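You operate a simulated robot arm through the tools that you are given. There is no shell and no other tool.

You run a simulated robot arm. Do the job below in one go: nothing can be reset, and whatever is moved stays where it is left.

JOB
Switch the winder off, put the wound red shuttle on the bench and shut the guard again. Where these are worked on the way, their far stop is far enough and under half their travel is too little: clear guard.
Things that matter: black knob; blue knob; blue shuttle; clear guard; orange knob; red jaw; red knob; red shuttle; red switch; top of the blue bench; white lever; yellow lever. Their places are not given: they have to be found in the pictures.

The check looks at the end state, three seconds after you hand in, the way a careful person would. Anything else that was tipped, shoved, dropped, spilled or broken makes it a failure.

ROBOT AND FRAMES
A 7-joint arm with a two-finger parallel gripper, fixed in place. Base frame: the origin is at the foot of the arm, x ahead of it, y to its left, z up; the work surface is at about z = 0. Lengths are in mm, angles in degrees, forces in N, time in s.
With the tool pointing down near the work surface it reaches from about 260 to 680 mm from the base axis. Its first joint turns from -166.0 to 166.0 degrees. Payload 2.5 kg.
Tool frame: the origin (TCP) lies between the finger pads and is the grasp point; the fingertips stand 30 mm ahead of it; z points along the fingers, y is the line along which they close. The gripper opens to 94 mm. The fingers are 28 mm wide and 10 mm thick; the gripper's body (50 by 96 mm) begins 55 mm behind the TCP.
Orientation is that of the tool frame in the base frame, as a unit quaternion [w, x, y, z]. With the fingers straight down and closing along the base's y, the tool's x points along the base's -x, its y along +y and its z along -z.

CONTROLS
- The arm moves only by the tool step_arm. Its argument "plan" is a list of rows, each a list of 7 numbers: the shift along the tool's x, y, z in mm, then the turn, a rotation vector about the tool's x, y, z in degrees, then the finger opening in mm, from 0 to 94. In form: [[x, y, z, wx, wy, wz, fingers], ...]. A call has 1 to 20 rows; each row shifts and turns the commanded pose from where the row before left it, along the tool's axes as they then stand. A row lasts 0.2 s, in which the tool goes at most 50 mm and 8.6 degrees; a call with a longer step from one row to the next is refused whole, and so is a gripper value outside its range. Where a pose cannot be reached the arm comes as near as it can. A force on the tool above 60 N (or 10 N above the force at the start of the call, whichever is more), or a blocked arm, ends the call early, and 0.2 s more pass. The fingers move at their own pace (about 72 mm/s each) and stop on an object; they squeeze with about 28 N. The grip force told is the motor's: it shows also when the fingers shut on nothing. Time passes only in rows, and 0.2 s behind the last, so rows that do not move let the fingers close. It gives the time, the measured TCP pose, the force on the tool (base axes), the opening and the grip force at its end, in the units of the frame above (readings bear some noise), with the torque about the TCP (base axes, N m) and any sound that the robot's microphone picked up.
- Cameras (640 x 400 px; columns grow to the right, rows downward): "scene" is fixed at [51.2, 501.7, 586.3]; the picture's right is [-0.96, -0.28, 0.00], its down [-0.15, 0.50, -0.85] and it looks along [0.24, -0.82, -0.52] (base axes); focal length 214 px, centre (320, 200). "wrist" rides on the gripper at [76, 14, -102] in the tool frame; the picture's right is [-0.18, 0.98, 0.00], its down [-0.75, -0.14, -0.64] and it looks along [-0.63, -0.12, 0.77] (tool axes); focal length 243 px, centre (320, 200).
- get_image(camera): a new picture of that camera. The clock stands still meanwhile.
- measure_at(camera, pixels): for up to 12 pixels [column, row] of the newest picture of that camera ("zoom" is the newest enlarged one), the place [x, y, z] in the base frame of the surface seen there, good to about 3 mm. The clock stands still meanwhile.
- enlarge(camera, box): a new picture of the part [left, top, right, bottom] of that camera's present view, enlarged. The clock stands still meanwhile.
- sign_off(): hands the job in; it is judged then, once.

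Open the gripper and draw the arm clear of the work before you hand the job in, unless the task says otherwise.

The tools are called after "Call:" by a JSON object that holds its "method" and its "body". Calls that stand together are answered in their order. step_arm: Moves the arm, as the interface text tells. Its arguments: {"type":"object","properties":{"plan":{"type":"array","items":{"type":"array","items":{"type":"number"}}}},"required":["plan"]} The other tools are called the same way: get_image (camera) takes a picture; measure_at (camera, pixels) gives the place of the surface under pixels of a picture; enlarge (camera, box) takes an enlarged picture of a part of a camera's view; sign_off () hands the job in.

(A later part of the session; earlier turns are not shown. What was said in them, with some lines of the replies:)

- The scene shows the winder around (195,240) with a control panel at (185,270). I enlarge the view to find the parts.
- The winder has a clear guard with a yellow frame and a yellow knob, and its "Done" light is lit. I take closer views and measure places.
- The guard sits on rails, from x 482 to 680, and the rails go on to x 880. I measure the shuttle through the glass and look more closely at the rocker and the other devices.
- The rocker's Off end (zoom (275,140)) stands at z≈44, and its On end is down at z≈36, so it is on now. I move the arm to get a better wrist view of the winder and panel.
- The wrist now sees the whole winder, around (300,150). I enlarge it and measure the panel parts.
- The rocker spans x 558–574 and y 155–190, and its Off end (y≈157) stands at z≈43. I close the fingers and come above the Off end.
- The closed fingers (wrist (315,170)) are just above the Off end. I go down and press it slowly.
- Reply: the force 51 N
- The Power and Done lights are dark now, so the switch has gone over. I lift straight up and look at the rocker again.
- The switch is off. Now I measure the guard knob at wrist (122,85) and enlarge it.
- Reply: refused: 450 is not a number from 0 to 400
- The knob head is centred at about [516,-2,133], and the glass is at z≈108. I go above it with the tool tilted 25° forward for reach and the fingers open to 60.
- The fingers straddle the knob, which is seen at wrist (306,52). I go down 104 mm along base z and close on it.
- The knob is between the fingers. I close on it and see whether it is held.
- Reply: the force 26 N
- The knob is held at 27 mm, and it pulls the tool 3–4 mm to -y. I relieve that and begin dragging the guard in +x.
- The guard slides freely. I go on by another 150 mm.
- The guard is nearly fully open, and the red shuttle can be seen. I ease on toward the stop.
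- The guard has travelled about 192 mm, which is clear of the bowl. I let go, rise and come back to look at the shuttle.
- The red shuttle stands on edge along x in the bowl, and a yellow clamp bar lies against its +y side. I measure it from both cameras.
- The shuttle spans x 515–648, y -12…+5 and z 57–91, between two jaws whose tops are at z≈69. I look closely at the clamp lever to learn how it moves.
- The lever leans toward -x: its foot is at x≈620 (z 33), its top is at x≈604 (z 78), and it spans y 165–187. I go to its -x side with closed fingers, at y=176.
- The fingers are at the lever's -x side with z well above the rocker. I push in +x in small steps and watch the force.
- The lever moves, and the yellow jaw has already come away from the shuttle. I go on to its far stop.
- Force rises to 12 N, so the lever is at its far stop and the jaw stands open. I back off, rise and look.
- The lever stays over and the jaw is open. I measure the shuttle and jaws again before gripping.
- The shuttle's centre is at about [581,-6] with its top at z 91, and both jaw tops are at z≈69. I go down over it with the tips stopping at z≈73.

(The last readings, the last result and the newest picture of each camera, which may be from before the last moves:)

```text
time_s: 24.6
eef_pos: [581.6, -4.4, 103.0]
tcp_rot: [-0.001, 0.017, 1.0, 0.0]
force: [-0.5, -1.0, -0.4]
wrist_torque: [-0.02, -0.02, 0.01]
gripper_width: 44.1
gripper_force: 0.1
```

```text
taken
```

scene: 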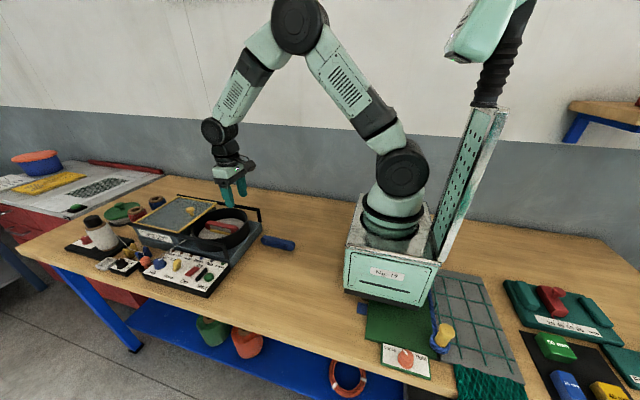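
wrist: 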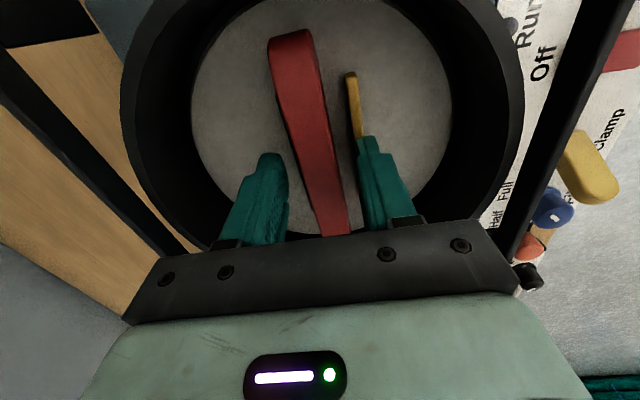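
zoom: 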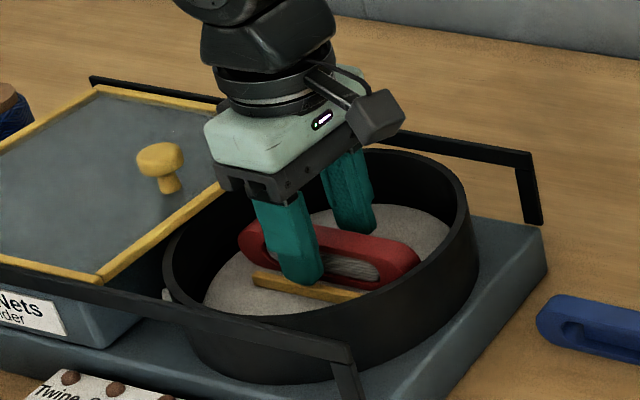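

The fingers straddle the shuttle. I shift 1.5 mm toward -y and close.

Call:
{"method": "step_arm", "body": {"plan": [[0, -1.5, 0, 0, 0, 0, 30], [0, 0, 0, 0, 0, 0, 8], [0, 0, 0, 0, 0, 0, 8], [0, 0, 0, 0, 0, 0, 8], [0, 0, 0, 0, 0, 0, 8]]}}

```text
time_s: 25.8
eef_pos: [581.8, -6.1, 102.9]
tcp_rot: [0.0, 0.015, 1.0, 0.001]
force: [0.4, 13.4, 0.2]
wrist_torque: [0.49, -0.11, 0.12]
gripper_width: 19.0
gripper_force: 28.1
```

The grip closed at 19 mm with 28 N. I lift slowly by 20 mm and check the picture.

Call:
{"method": "step_arm", "body": {"plan": [[0, 1, -4, 0, 0, 0, 8], [0, 0, -8, 0, 0, 0, 8], [0, 0, -10, 0, 0, 0, 8], [0, 0, 0, 0, 0, 0, 8]]}}

Call:
{"method": "enlarge", "body": {"camera": "scene", "box": [170, 180, 270, 255]}}

Call:
{"method": "get_image", "body": {"camera": "wrist"}}

```text
time_s: 26.8
eef_pos: [582.0, -6.0, 124.8]
tcp_rot: [-0.001, 0.016, 1.0, 0.0]
force: [0.5, 0.4, -0.1]
wrist_torque: [0.01, 0.0, -0.05]
gripper_width: 8.1
gripper_force: 0.0
```

```text
5.33 times, centred on (220, 218) of scene
```

zoom: 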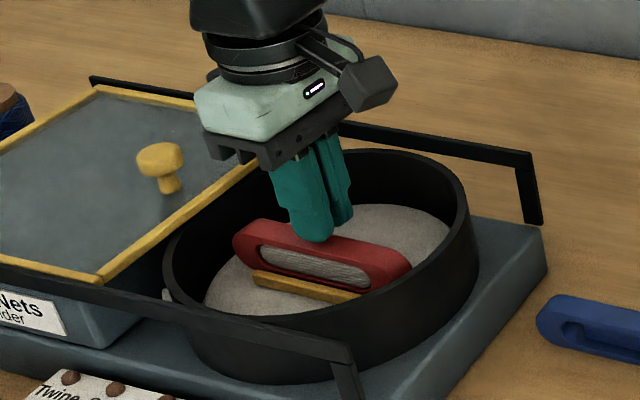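

```text
taken
```

wrist: 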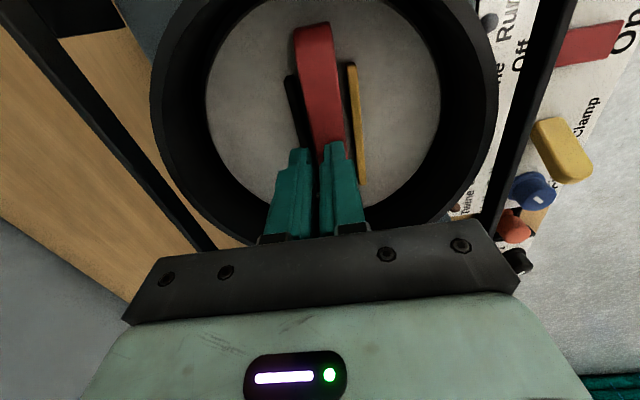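

The grip slipped off, and the shuttle is still in the bowl. I rise and look at how it stands now.

Call:
{"method": "step_arm", "body": {"plan": [[0, 0, -40, 0, 0, 0, 44], [18, 0, -40, 0, 0, 0, 44], [18, 0, -34, 0, 0, 0, 44], [0, 0, 0, 0, 0, 0, 44]]}}

Call:
{"method": "enlarge", "body": {"camera": "scene", "box": [185, 200, 265, 260]}}

Call:
{"method": "get_image", "body": {"camera": "wrist"}}

Call:
{"method": "enlarge", "body": {"camera": "wrist", "box": [240, 40, 400, 190]}}

Call:
{"method": "measure_at", "body": {"camera": "zoom", "pixels": [[290, 80], [320, 80], [300, 180], [335, 180], [320, 260], [355, 260], [340, 350], [370, 350], [278, 160], [380, 160], [395, 260], [310, 290]]}}

```text
time_s: 27.8
eef_pos: [547.2, -5.0, 239.0]
tcp_rot: [0.0, 0.015, 1.0, 0.0]
force: [0.3, -0.4, -0.2]
wrist_torque: [-0.03, 0.03, 0.01]
gripper_width: 44.0
gripper_force: 0.0
```

```text
6.67 times, centred on (225, 230) of scene
```

zoom: 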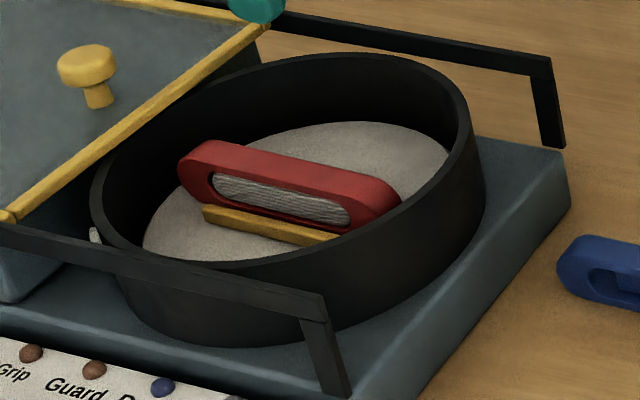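

```text
taken
```

wrist: 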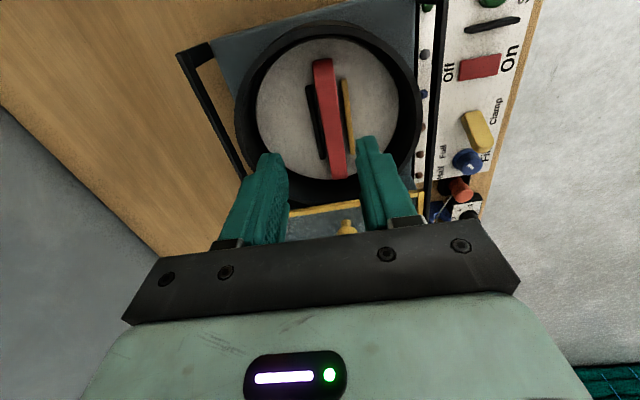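

```text
2.67 times, centred on (320, 115) of wrist
```

zoom: 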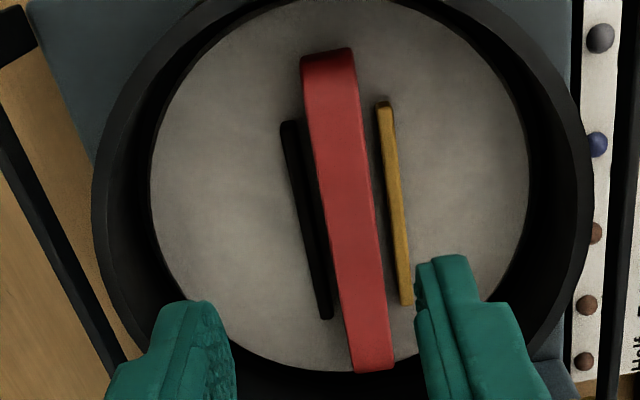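

```text
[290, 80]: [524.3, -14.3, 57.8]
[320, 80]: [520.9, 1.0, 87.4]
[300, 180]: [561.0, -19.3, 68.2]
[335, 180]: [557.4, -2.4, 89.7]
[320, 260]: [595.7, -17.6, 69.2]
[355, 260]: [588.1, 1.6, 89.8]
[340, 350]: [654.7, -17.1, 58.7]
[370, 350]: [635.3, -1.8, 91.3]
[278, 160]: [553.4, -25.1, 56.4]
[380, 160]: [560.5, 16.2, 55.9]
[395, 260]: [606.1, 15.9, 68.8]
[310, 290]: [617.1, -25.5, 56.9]
```

The shuttle is loose and still upright, shifted slightly to +y; at the last grip it was pressed sideways on the black jaw. I measure its top edges finely for a better-centred grip.

Call:
{"method": "measure_at", "body": {"camera": "zoom", "pixels": [[308, 90], [352, 90], [322, 180], [364, 180], [327, 210], [368, 210], [333, 250], [374, 250], [345, 330], [386, 330], [300, 200], [397, 220]]}}

Call:
{"method": "enlarge", "body": {"camera": "scene", "box": [200, 215, 245, 245]}}

Call:
{"method": "measure_at", "body": {"camera": "zoom", "pixels": [[200, 80], [200, 110], [300, 110], [300, 135], [400, 145], [400, 165], [480, 190], [300, 230], [200, 200], [250, 150], [440, 190], [120, 110]]}}

```text
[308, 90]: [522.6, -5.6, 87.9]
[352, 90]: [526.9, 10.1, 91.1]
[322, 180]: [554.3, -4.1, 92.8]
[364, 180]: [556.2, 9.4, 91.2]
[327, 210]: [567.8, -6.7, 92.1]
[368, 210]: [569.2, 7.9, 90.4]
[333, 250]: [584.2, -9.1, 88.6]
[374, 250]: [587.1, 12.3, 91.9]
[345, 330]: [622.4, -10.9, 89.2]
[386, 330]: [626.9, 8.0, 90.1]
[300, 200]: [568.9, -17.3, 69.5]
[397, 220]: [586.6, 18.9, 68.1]
```

```text
13.33 times, centred on (222, 230) of scene
```

zoom: 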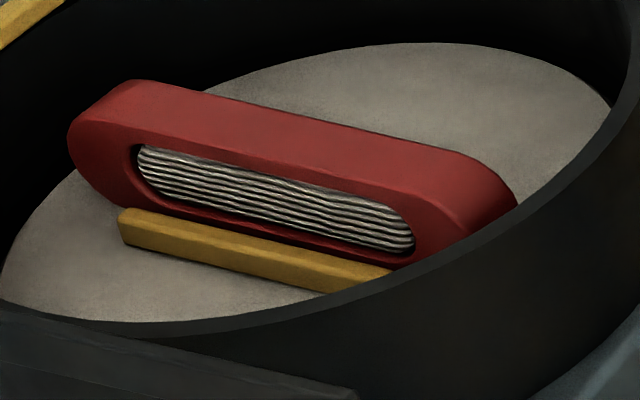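

```text
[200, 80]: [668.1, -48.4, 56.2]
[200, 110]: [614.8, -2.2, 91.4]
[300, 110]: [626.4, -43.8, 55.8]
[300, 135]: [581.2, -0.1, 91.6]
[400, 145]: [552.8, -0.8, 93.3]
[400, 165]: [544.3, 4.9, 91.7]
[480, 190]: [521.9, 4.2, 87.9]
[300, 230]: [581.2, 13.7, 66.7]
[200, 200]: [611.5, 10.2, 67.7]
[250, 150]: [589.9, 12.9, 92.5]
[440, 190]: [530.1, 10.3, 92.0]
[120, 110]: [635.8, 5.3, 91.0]
```

The shuttle's centre is now at [581,1], midway between the jaws at y -17 and 19. I go down again at y=1 with the tips at z≈71.5 and grip.

Call:
{"method": "step_arm", "body": {"plan": [[-34.6, 7.1, 0, 0, 0, 0, 44], [0, 0, 40, 0, 0, 0, 44], [0, 0, 40, 0, 0, 0, 44], [0, 0, 40, 0, 0, 0, 44], [0, 0, 17, 0, 0, 0, 44], [0, 0, 0, 0, 0, 0, 44], [0, 0, 0, 0, 0, 0, 30], [0, 0, 0, 0, 0, 0, 2], [0, 0, 0, 0, 0, 0, 2], [0, 0, 0, 0, 0, 0, 2], [0, 0, 0, 0, 0, 0, 2]]}}

Call:
{"method": "enlarge", "body": {"camera": "scene", "box": [185, 190, 265, 250]}}

Call:
{"method": "get_image", "body": {"camera": "wrist"}}

```text
time_s: 30.2
eef_pos: [581.1, 0.6, 102.2]
tcp_rot: [0.0, 0.017, 1.0, -0.001]
force: [0.6, 0.3, 0.5]
wrist_torque: [0.01, 0.02, -0.02]
gripper_width: 18.8
gripper_force: 27.6
```

```text
6.67 times, centred on (225, 220) of scene
```

zoom: 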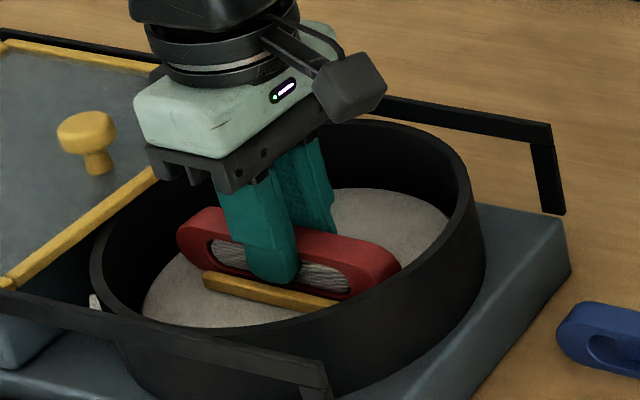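

```text
taken
```

wrist: 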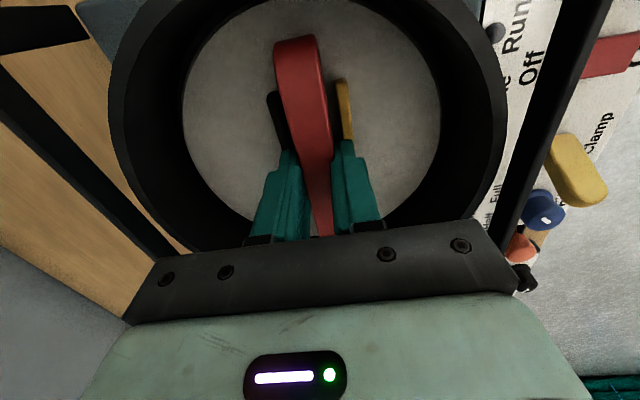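

The grip is centred this time, with no side force. I lift slowly.

Call:
{"method": "step_arm", "body": {"plan": [[0, 0, -1.5, 0, 0, 0, 2], [0, 0, -2, 0, 0, 0, 2], [0, 0, -3, 0, 0, 0, 2], [0, 0, -4, 0, 0, 0, 2], [0, 0, 0, 0, 0, 0, 2]]}}

Call:
{"method": "enlarge", "body": {"camera": "scene", "box": [185, 190, 265, 250]}}

```text
time_s: 31.4
eef_pos: [581.5, 0.8, 112.0]
tcp_rot: [0.0, 0.016, 1.0, 0.0]
force: [-0.5, -0.1, 0.0]
wrist_torque: [0.01, 0.01, -0.04]
gripper_width: 18.9
gripper_force: 28.4
```

```text
6.67 times, centred on (225, 220) of scene
```

zoom: 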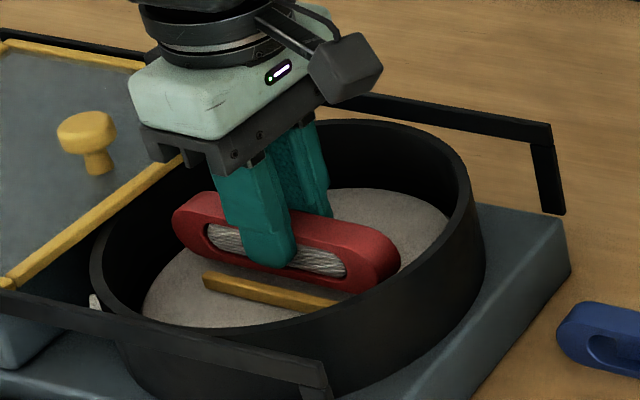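

The shuttle is lifted and held (18.9 mm, 28 N). I raise it above the rim and rails.

Call:
{"method": "step_arm", "body": {"plan": [[0, 0, -15, 0, 0, 0, 2], [0, 0, -20, 0, 0, 0, 2], [0, 0, -25, 0, 0, 0, 2], [0, 0, -25, 0, 0, 0, 2], [0, 0, -25, 0, 0, 0, 2], [0, 0, 0, 0, 0, 0, 2]]}}

Call:
{"method": "get_image", "body": {"camera": "scene"}}

Call:
{"method": "enlarge", "body": {"camera": "scene", "box": [170, 130, 330, 250]}}

Call:
{"method": "measure_at", "body": {"camera": "scene", "pixels": [[300, 280], [280, 275], [260, 285], [310, 265], [262, 258], [240, 262], [290, 300]]}}

```text
time_s: 32.8
eef_pos: [581.9, 0.8, 221.7]
tcp_rot: [0.0, 0.015, 1.0, 0.0]
force: [0.2, 0.1, -0.5]
wrist_torque: [0.0, 0.0, 0.02]
gripper_width: 18.8
gripper_force: 27.5
```

```text
taken
```

scene: 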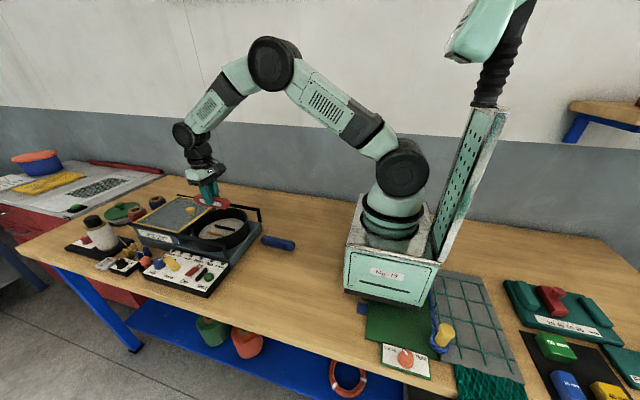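

```text
3.33 times, centred on (250, 190) of scene
```

zoom: 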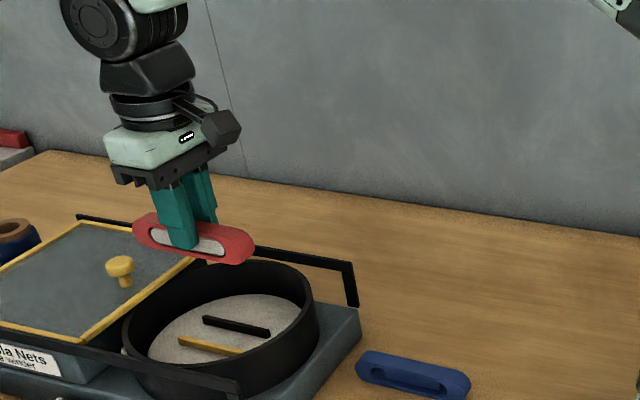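

```text
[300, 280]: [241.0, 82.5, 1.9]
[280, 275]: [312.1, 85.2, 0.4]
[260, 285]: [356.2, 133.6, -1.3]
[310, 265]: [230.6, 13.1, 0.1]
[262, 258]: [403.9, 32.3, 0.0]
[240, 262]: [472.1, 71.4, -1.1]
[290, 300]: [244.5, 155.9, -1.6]
```

The shuttle hangs clear. The bare bench at about [385,70] is free (z≈0), so I carry it there at this height and then lower it.

Call:
{"method": "step_arm", "body": {"plan": [[20, 6, 0, 0, 0, 0, 2], [35, 11, 0, 0, 0, 0, 2], [35, 11, 0, 0, 0, 0, 2], [35, 11, 0, 0, 0, 0, 2], [35, 11, 0, 0, 0, 0, 2], [25, 9, 0, 0, 0, 0, 2], [12, 5, 0, 0, 0, 0, 2], [0, 0, 20, 0, 0, 0, 2], [0, 0, 35, 0, 0, 0, 2], [0, 0, 35, 0, 0, 0, 2], [0, 0, 35, 0, 0, 0, 2], [0, 0, 25, 0, 0, 0, 2], [0, 0, 8, 0, 0, 0, 2], [0, 0, 0, 0, 0, 0, 2]]}}

Call:
{"method": "enlarge", "body": {"camera": "scene", "box": [200, 190, 340, 300]}}

Call:
{"method": "get_image", "body": {"camera": "wrist"}}

```text
time_s: 35.8
eef_pos: [385.1, 70.7, 63.8]
tcp_rot: [0.0, 0.016, 1.0, 0.0]
force: [-0.1, 0.2, -0.2]
wrist_torque: [0.03, -0.02, -0.03]
gripper_width: 19.1
gripper_force: 28.5
```

```text
3.64 times, centred on (270, 245) of scene
```

zoom: 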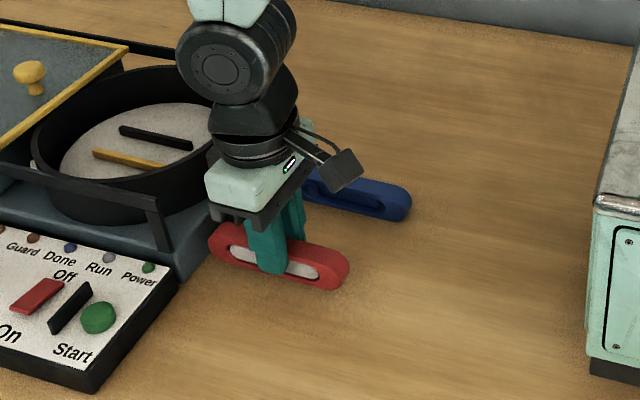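

```text
taken
```

wrist: 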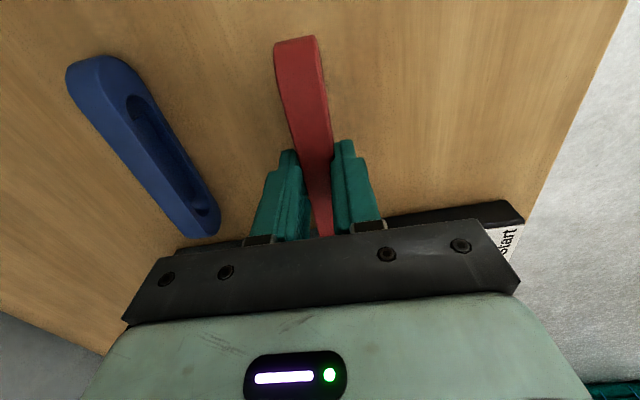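

It hangs level, about 17 mm above the bench and clear of the blue shuttle and the winder. I lower it gently until it touches.

Call:
{"method": "step_arm", "body": {"plan": [[0, 0, 5, 0, 0, 0, 2], [0, 0, 4, 0, 0, 0, 2], [0, 0, 3, 0, 0, 0, 2], [0, 0, 2, 0, 0, 0, 2], [0, 0, 1.5, 0, 0, 0, 2], [0, 0, 0, 0, 0, 0, 2]]}}

```text
time_s: 37.2
eef_pos: [386.4, 69.2, 49.2]
tcp_rot: [-0.001, 0.017, 1.0, 0.0]
force: [0.2, -0.3, -0.8]
wrist_torque: [0.02, 0.03, 0.02]
gripper_width: 18.9
gripper_force: 27.9
```

No contact yet at TCP z 49. I go on in 1 mm steps.

Call:
{"method": "step_arm", "body": {"plan": [[0, 0, 1, 0, 0, 0, 2], [0, 0, 1, 0, 0, 0, 2], [0, 0, 1, 0, 0, 0, 2], [0, 0, 0, 0, 0, 0, 2]]}}

Call:
{"method": "enlarge", "body": {"camera": "scene", "box": [230, 220, 310, 280]}}

```text
time_s: 38.2
eef_pos: [385.7, 71.5, 45.1]
tcp_rot: [0.0, 0.016, 1.0, -0.001]
force: [0.5, 0.7, -0.1]
wrist_torque: [0.05, -0.02, 0.04]
gripper_width: 18.8
gripper_force: 28.0
```

```text
6.67 times, centred on (270, 250) of scene
```

zoom: 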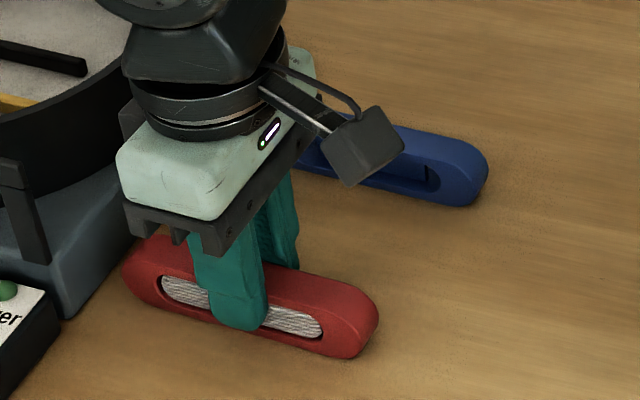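

Call:
{"method": "step_arm", "body": {"plan": [[0, 0, 0.7, 0, 0, 0, 2], [0, 0, 0.7, 0, 0, 0, 2], [0, 0, 0, 0, 0, 0, 2]]}}

```text
time_s: 39.0
eef_pos: [386.9, 70.9, 44.8]
tcp_rot: [0.0, 0.016, 1.0, 0.001]
force: [-1.4, -0.3, 7.2]
wrist_torque: [-0.03, 0.03, -0.01]
gripper_width: 19.0
gripper_force: 27.9
```

Upward force of 7 N: the shuttle stands on the bench. I open the fingers gently and rise.

Call:
{"method": "step_arm", "body": {"plan": [[0, 0, 0, 0, 0, 0, 19], [0, 0, 0, 0, 0, 0, 21], [0, 0, 0, 0, 0, 0, 24], [0, 0, 0, 0, 0, 0, 32], [0, 0, 0, 0, 0, 0, 40], [0, 0, 0, 0, 0, 0, 40], [0, 0, -10, 0, 0, 0, 40], [0, 0, -20, 0, 0, 0, 40], [0, 0, -35, 0, 0, 0, 40], [0, 0, -40, 0, 0, 0, 40], [0, 0, -40, 0, 0, 0, 40], [0, 0, -40, 0, 0, 0, 40]]}}

Call:
{"method": "get_image", "body": {"camera": "scene"}}

Call:
{"method": "enlarge", "body": {"camera": "scene", "box": [130, 190, 310, 300]}}

Call:
{"method": "measure_at", "body": {"camera": "zoom", "pixels": [[287, 90], [275, 80], [300, 95], [240, 140], [175, 30], [345, 5]]}}

```text
time_s: 41.6
eef_pos: [386.9, 71.7, 230.6]
tcp_rot: [-0.001, 0.015, 1.0, 0.0]
force: [0.0, 0.1, -0.2]
wrist_torque: [0.02, -0.01, -0.01]
gripper_width: 39.6
gripper_force: 0.1
```

```text
taken
```

scene: 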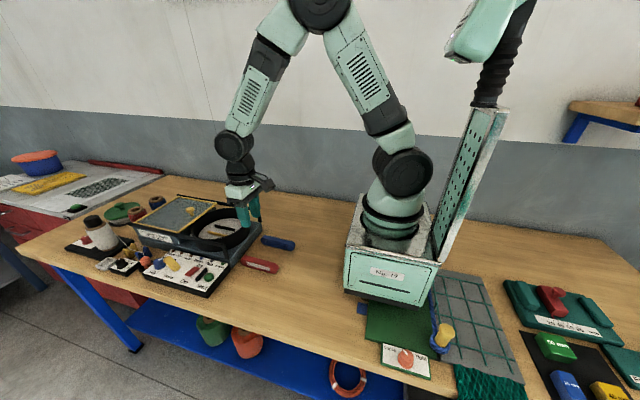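

```text
3.56 times, centred on (220, 245) of scene
```

zoom: 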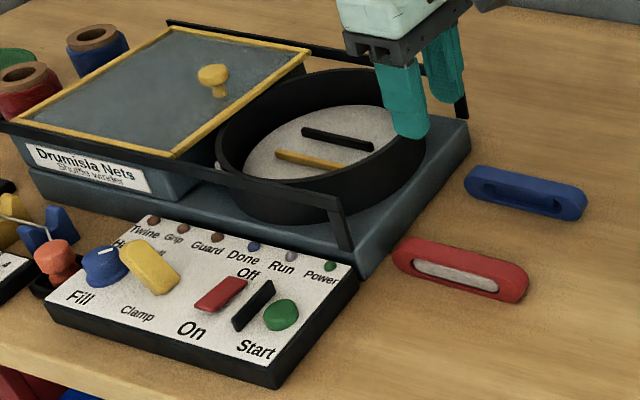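

```text
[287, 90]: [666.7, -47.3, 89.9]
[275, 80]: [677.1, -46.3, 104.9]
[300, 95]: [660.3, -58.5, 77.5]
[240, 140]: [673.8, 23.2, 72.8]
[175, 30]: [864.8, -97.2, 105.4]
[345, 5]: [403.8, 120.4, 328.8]
```

The red shuttle stands on the bench and nothing else has moved. I measure the guard knob (zoom (212,75)) and the frame before returning to it.

Call:
{"method": "measure_at", "body": {"camera": "zoom", "pixels": [[212, 72], [200, 75], [226, 78], [212, 80], [218, 92], [212, 66], [300, 50], [175, 152]]}}

Call:
{"method": "step_arm", "body": {"plan": [[-39, -12.5, -5, 0, 0, -1.8, 60], [-39, -12.5, -5, 0, 0, 0, 60], [-39, -12.5, -5, 0, 0, 0, 60], [-39, -12.5, -5, 0, 0, 0, 60], [-39, -12.5, -5, 0, 0, 0, 60], [-39, -12.5, 0, 0, 0, 0, 60], [0, 0, 0, 0, -8.4, 0, 60], [0, 0, 0, 0, -8.3, 0, 60], [0, 0, 0, 0, -8.3, 0, 60], [-36.2, 0, 16.9, 0, 0, 0, 60], [-36.2, 0, 16.9, 0, 0, 0, 60], [0, 0, 0, 0, 0, 0, 60]]}}

Call:
{"method": "get_image", "body": {"camera": "wrist"}}

```text
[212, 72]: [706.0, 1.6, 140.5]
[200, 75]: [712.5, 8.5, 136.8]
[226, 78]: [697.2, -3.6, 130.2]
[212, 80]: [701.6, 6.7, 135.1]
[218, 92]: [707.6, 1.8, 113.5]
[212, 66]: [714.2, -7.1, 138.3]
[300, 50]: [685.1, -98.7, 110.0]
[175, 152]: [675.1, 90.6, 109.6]
```

```text
time_s: 44.2
eef_pos: [700.9, -5.0, 255.2]
tcp_rot: [0.216, -0.001, 0.976, 0.0]
force: [0.2, 0.1, 1.1]
wrist_torque: [-0.03, 0.0, 0.0]
gripper_width: 59.7
gripper_force: 0.1
```

```text
taken
```

wrist: 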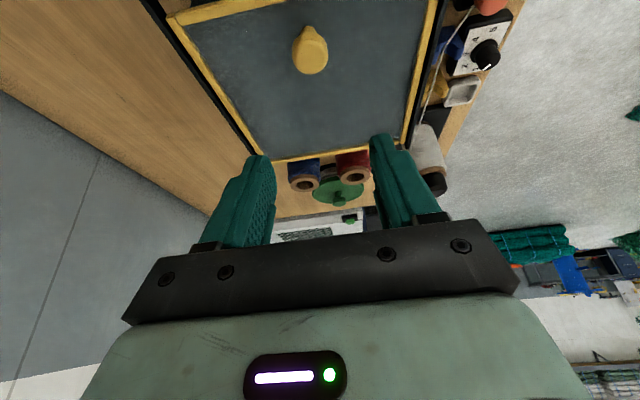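

The knob is at about [706,0,133] and the TCP is right above it. I shift 3 mm in +y, go down and grip.

Call:
{"method": "step_arm", "body": {"plan": [[14.8, 3, 31.7, 0, 0, 0, 60], [14.8, 0, 31.7, 0, 0, 0, 60], [16.0, 0, 34.2, 0, 0, 0, 60], [0, 0, 0, 0, 0, 0, 60], [0, 0, 0, 0, 0, 0, 18], [0, 0, 0, 0, 0, 0, 18], [0, 0, 0, 0, 0, 0, 18], [0, 0, 0, 0, 0, 0, 18]]}}

Call:
{"method": "get_image", "body": {"camera": "wrist"}}

```text
time_s: 46.0
eef_pos: [698.5, -4.6, 146.7]
tcp_rot: [0.217, 0.0, 0.976, -0.001]
force: [0.5, -13.8, -3.8]
wrist_torque: [-0.22, -0.33, -0.15]
gripper_width: 26.9
gripper_force: 45.0
```

```text
taken
```

wrist: 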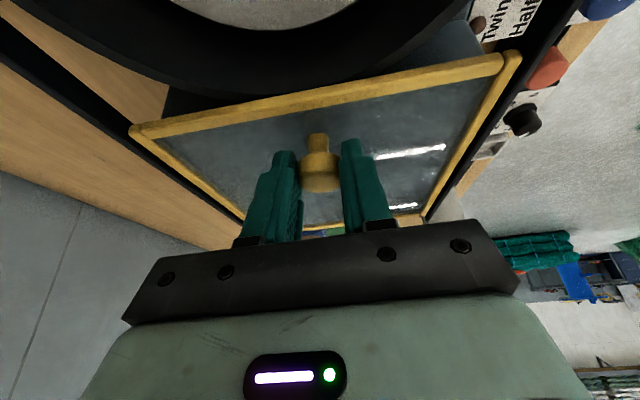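

The knob is held again. I drag the guard back in -x by about 180 mm.

Call:
{"method": "step_arm", "body": {"plan": [[4.5, -2, -2.1, 0, 0, 0, 18], [13.6, 0, -6.3, 0, 0, 0, 18], [18.1, 0, -8.5, 0, 0, 0, 18], [18.1, 0, -8.5, 0, 0, 0, 18], [18.1, 0, -8.5, 0, 0, 0, 18], [18.1, 0, -8.5, 0, 0, 0, 18], [18.1, 0, -8.5, 0, 0, 0, 18], [18.1, 0, -8.5, 0, 0, 0, 18], [18.1, 0, -8.5, 0, 0, 0, 18], [13.6, 0, -6.3, 0, 0, 0, 18], [0, 0, 0, 0, 0, 0, 18]]}}

Call:
{"method": "enlarge", "body": {"camera": "scene", "box": [130, 170, 290, 290]}}

```text
time_s: 48.4
eef_pos: [524.6, -5.9, 145.7]
tcp_rot: [0.215, 0.0, 0.977, 0.0]
force: [-0.7, -18.0, -17.2]
wrist_torque: [-0.29, 0.38, -0.27]
gripper_width: 27.2
gripper_force: 45.1
```

```text
3.33 times, centred on (210, 230) of scene
```

zoom: 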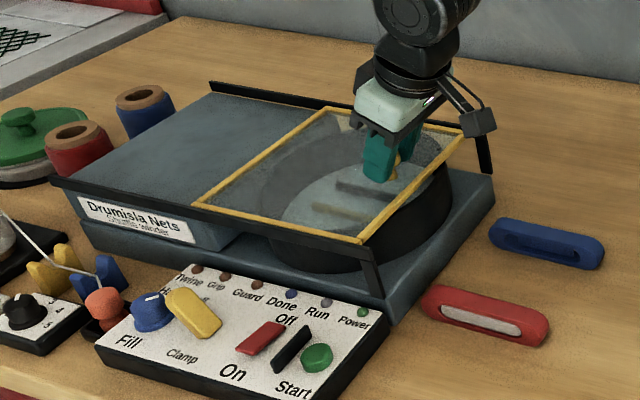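

The guard is 15 mm or so short of shut. I go on in small steps and feel for the stop.

Call:
{"method": "step_arm", "body": {"plan": [[3.6, -2, -1.7, 0, 0, 0, 18], [3.6, 0, -1.7, 0, 0, 0, 18], [3.6, 0, -1.7, 0, 0, 0, 18], [2.7, 0, -1.3, 0, 0, 0, 18], [0, 0, 0, 0, 0, 0, 18]]}}

```text
time_s: 49.6
eef_pos: [508.5, -3.4, 147.1]
tcp_rot: [0.216, -0.002, 0.976, 0.002]
force: [-1.0, 2.7, -21.5]
wrist_torque: [0.06, 0.01, 0.07]
gripper_width: 27.2
gripper_force: 45.1
```

Call:
{"method": "step_arm", "body": {"plan": [[1.8, 0, -0.8, 0, 0, 0, 18], [1.8, 0, -0.8, 0, 0, 0, 18], [1.8, 0, -0.8, 0, 0, 0, 18], [0, 0, 0, 0, 0, 0, 18]]}}

Call:
{"method": "enlarge", "body": {"camera": "scene", "box": [170, 180, 290, 270]}}

```text
time_s: 50.6
eef_pos: [507.3, -4.5, 148.8]
tcp_rot: [0.22, -0.001, 0.975, 0.002]
force: [29.1, 12.3, -22.4]
wrist_torque: [0.2, -0.51, 0.08]
gripper_width: 27.0
gripper_force: 45.1
```

```text
4.44 times, centred on (230, 225) of scene
```

zoom: 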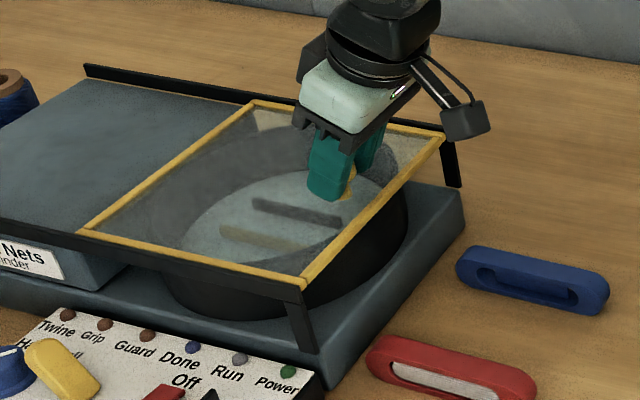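

The stop is felt (29 N in x), so the guard is shut. I ease off the load, open, rise and draw back.

Call:
{"method": "step_arm", "body": {"plan": [[-2.2, 0, 1.0, 0, 0, 0, 18], [0, 0, 0, 0, 0, 0, 30], [0, 0, 0, 0, 0, 0, 60], [0, 0, 0, 0, 0, 0, 60], [-4.2, 0, -9.1, 0, 0, 0, 60], [-12.7, 0, -27.2, 0, 0, 0, 60], [-16.9, 0, -36.2, 0, 0, 0, 60], [-16.9, 0, -36.2, 0, 0, 0, 60], [-16.9, 0, -36.2, 0, 0, 0, 60], [0, 0, 0, 0, 8.4, 0, 60], [0, 0, 0, 0, 8.3, 0, 60], [0, 0, 0, 0, 8.3, 0, 60], [20, -40, -10, 0, 0, 0, 60], [20, -40, -10, 0, 0, 0, 60], [20, -40, -10, 0, 0, 0, 60], [0, 0, 0, 0, 0, 0, 60]]}}

Call:
{"method": "get_image", "body": {"camera": "scene"}}

Call:
{"method": "enlarge", "body": {"camera": "scene", "box": [60, 180, 310, 320]}}

Call:
{"method": "measure_at", "body": {"camera": "scene", "pixels": [[257, 211], [225, 244], [215, 203], [178, 231], [233, 217], [260, 262], [246, 259], [276, 266]]}}

Call:
{"method": "get_image", "body": {"camera": "wrist"}}

```text
time_s: 54.0
eef_pos: [445.4, -126.4, 336.6]
tcp_rot: [-0.001, 0.0, 1.0, 0.0]
force: [-0.1, 0.7, -0.6]
wrist_torque: [0.0, -0.01, 0.03]
gripper_width: 60.1
gripper_force: 0.1
```

```text
taken
```

scene: 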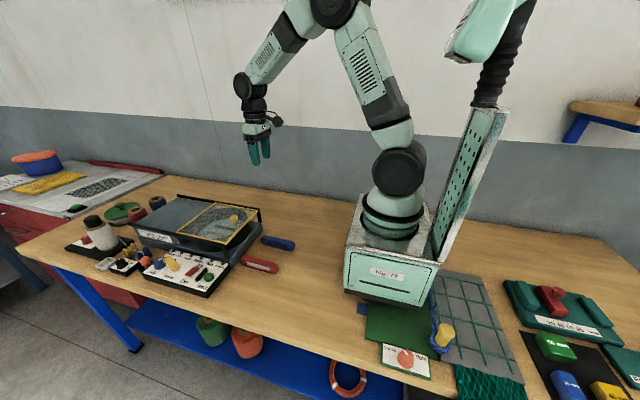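

```text
2.56 times, centred on (185, 250) of scene
```

zoom: 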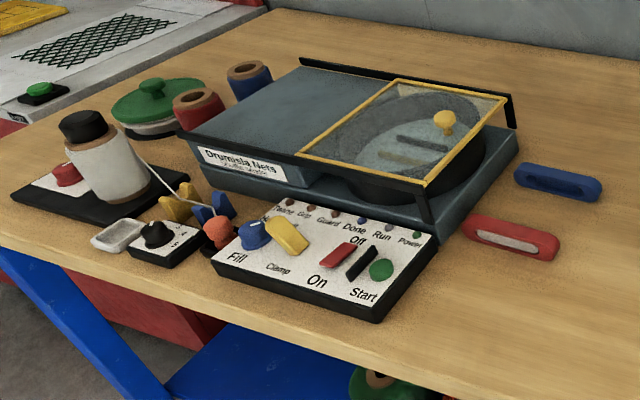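

```text
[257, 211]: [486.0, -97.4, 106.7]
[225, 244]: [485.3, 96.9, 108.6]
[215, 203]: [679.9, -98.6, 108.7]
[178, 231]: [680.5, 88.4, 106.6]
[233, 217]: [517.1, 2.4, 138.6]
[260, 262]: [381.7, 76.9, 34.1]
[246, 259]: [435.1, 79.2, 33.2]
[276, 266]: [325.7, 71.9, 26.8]
```

```text
taken
```

wrist: 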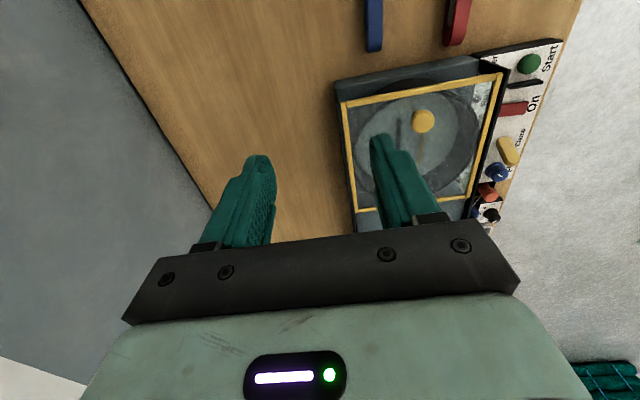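

The guard is back at x 482–680, the shuttle stands on the bench and the lights are dark. I take one last look at the panel, in particular that the blue knob beside the lever was not turned.

Call:
{"method": "enlarge", "body": {"camera": "scene", "box": [130, 240, 240, 308]}}

Call:
{"method": "enlarge", "body": {"camera": "scene", "box": [210, 190, 310, 290]}}

```text
5.82 times, centred on (185, 274) of scene
```

zoom: 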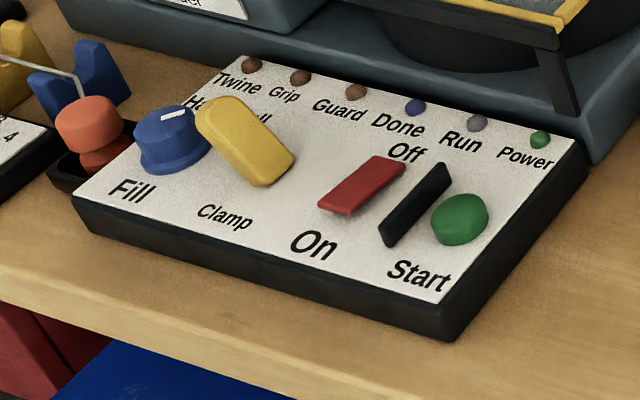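

```text
4.00 times, centred on (260, 240) of scene
```

zoom: 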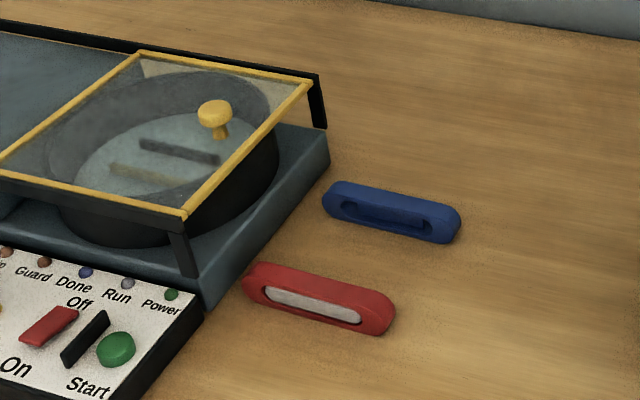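

The blue knob's mark is unchanged and the rocker is down on Off. The shuttle is on the bench, the guard is shut, the gripper is open and the arm is clear, so I hand in.

Call:
{"method": "sign_off", "body": {}}

```text
The job is handed in.
```

I switched the winder off, put the wound red shuttle on the bench and shut the guard again. The job is handed in, but no verdict came back.

- **Winder:** the rocker is down on Off and the Power light is dark.
- **Red shuttle:** it stands on edge on the bench at about [386, 71], clear of the blue shuttle and the winder. My first grip slipped before it lifted, which moved it a few millimetres inside the bowl. It stayed upright, and the second grip held.
- **Guard:** I opened it about 192 mm to take the shuttle out, then drew it back until I felt the stop. It measures in the same place as at the start.
- **Clamp lever:** I had to push the yellow lever over to free the shuttle, and I left it in the released position.

In the last pictures nothing else had moved, and the blue Fill knob's mark is where it was. The gripper is open and the arm is clear of the work.
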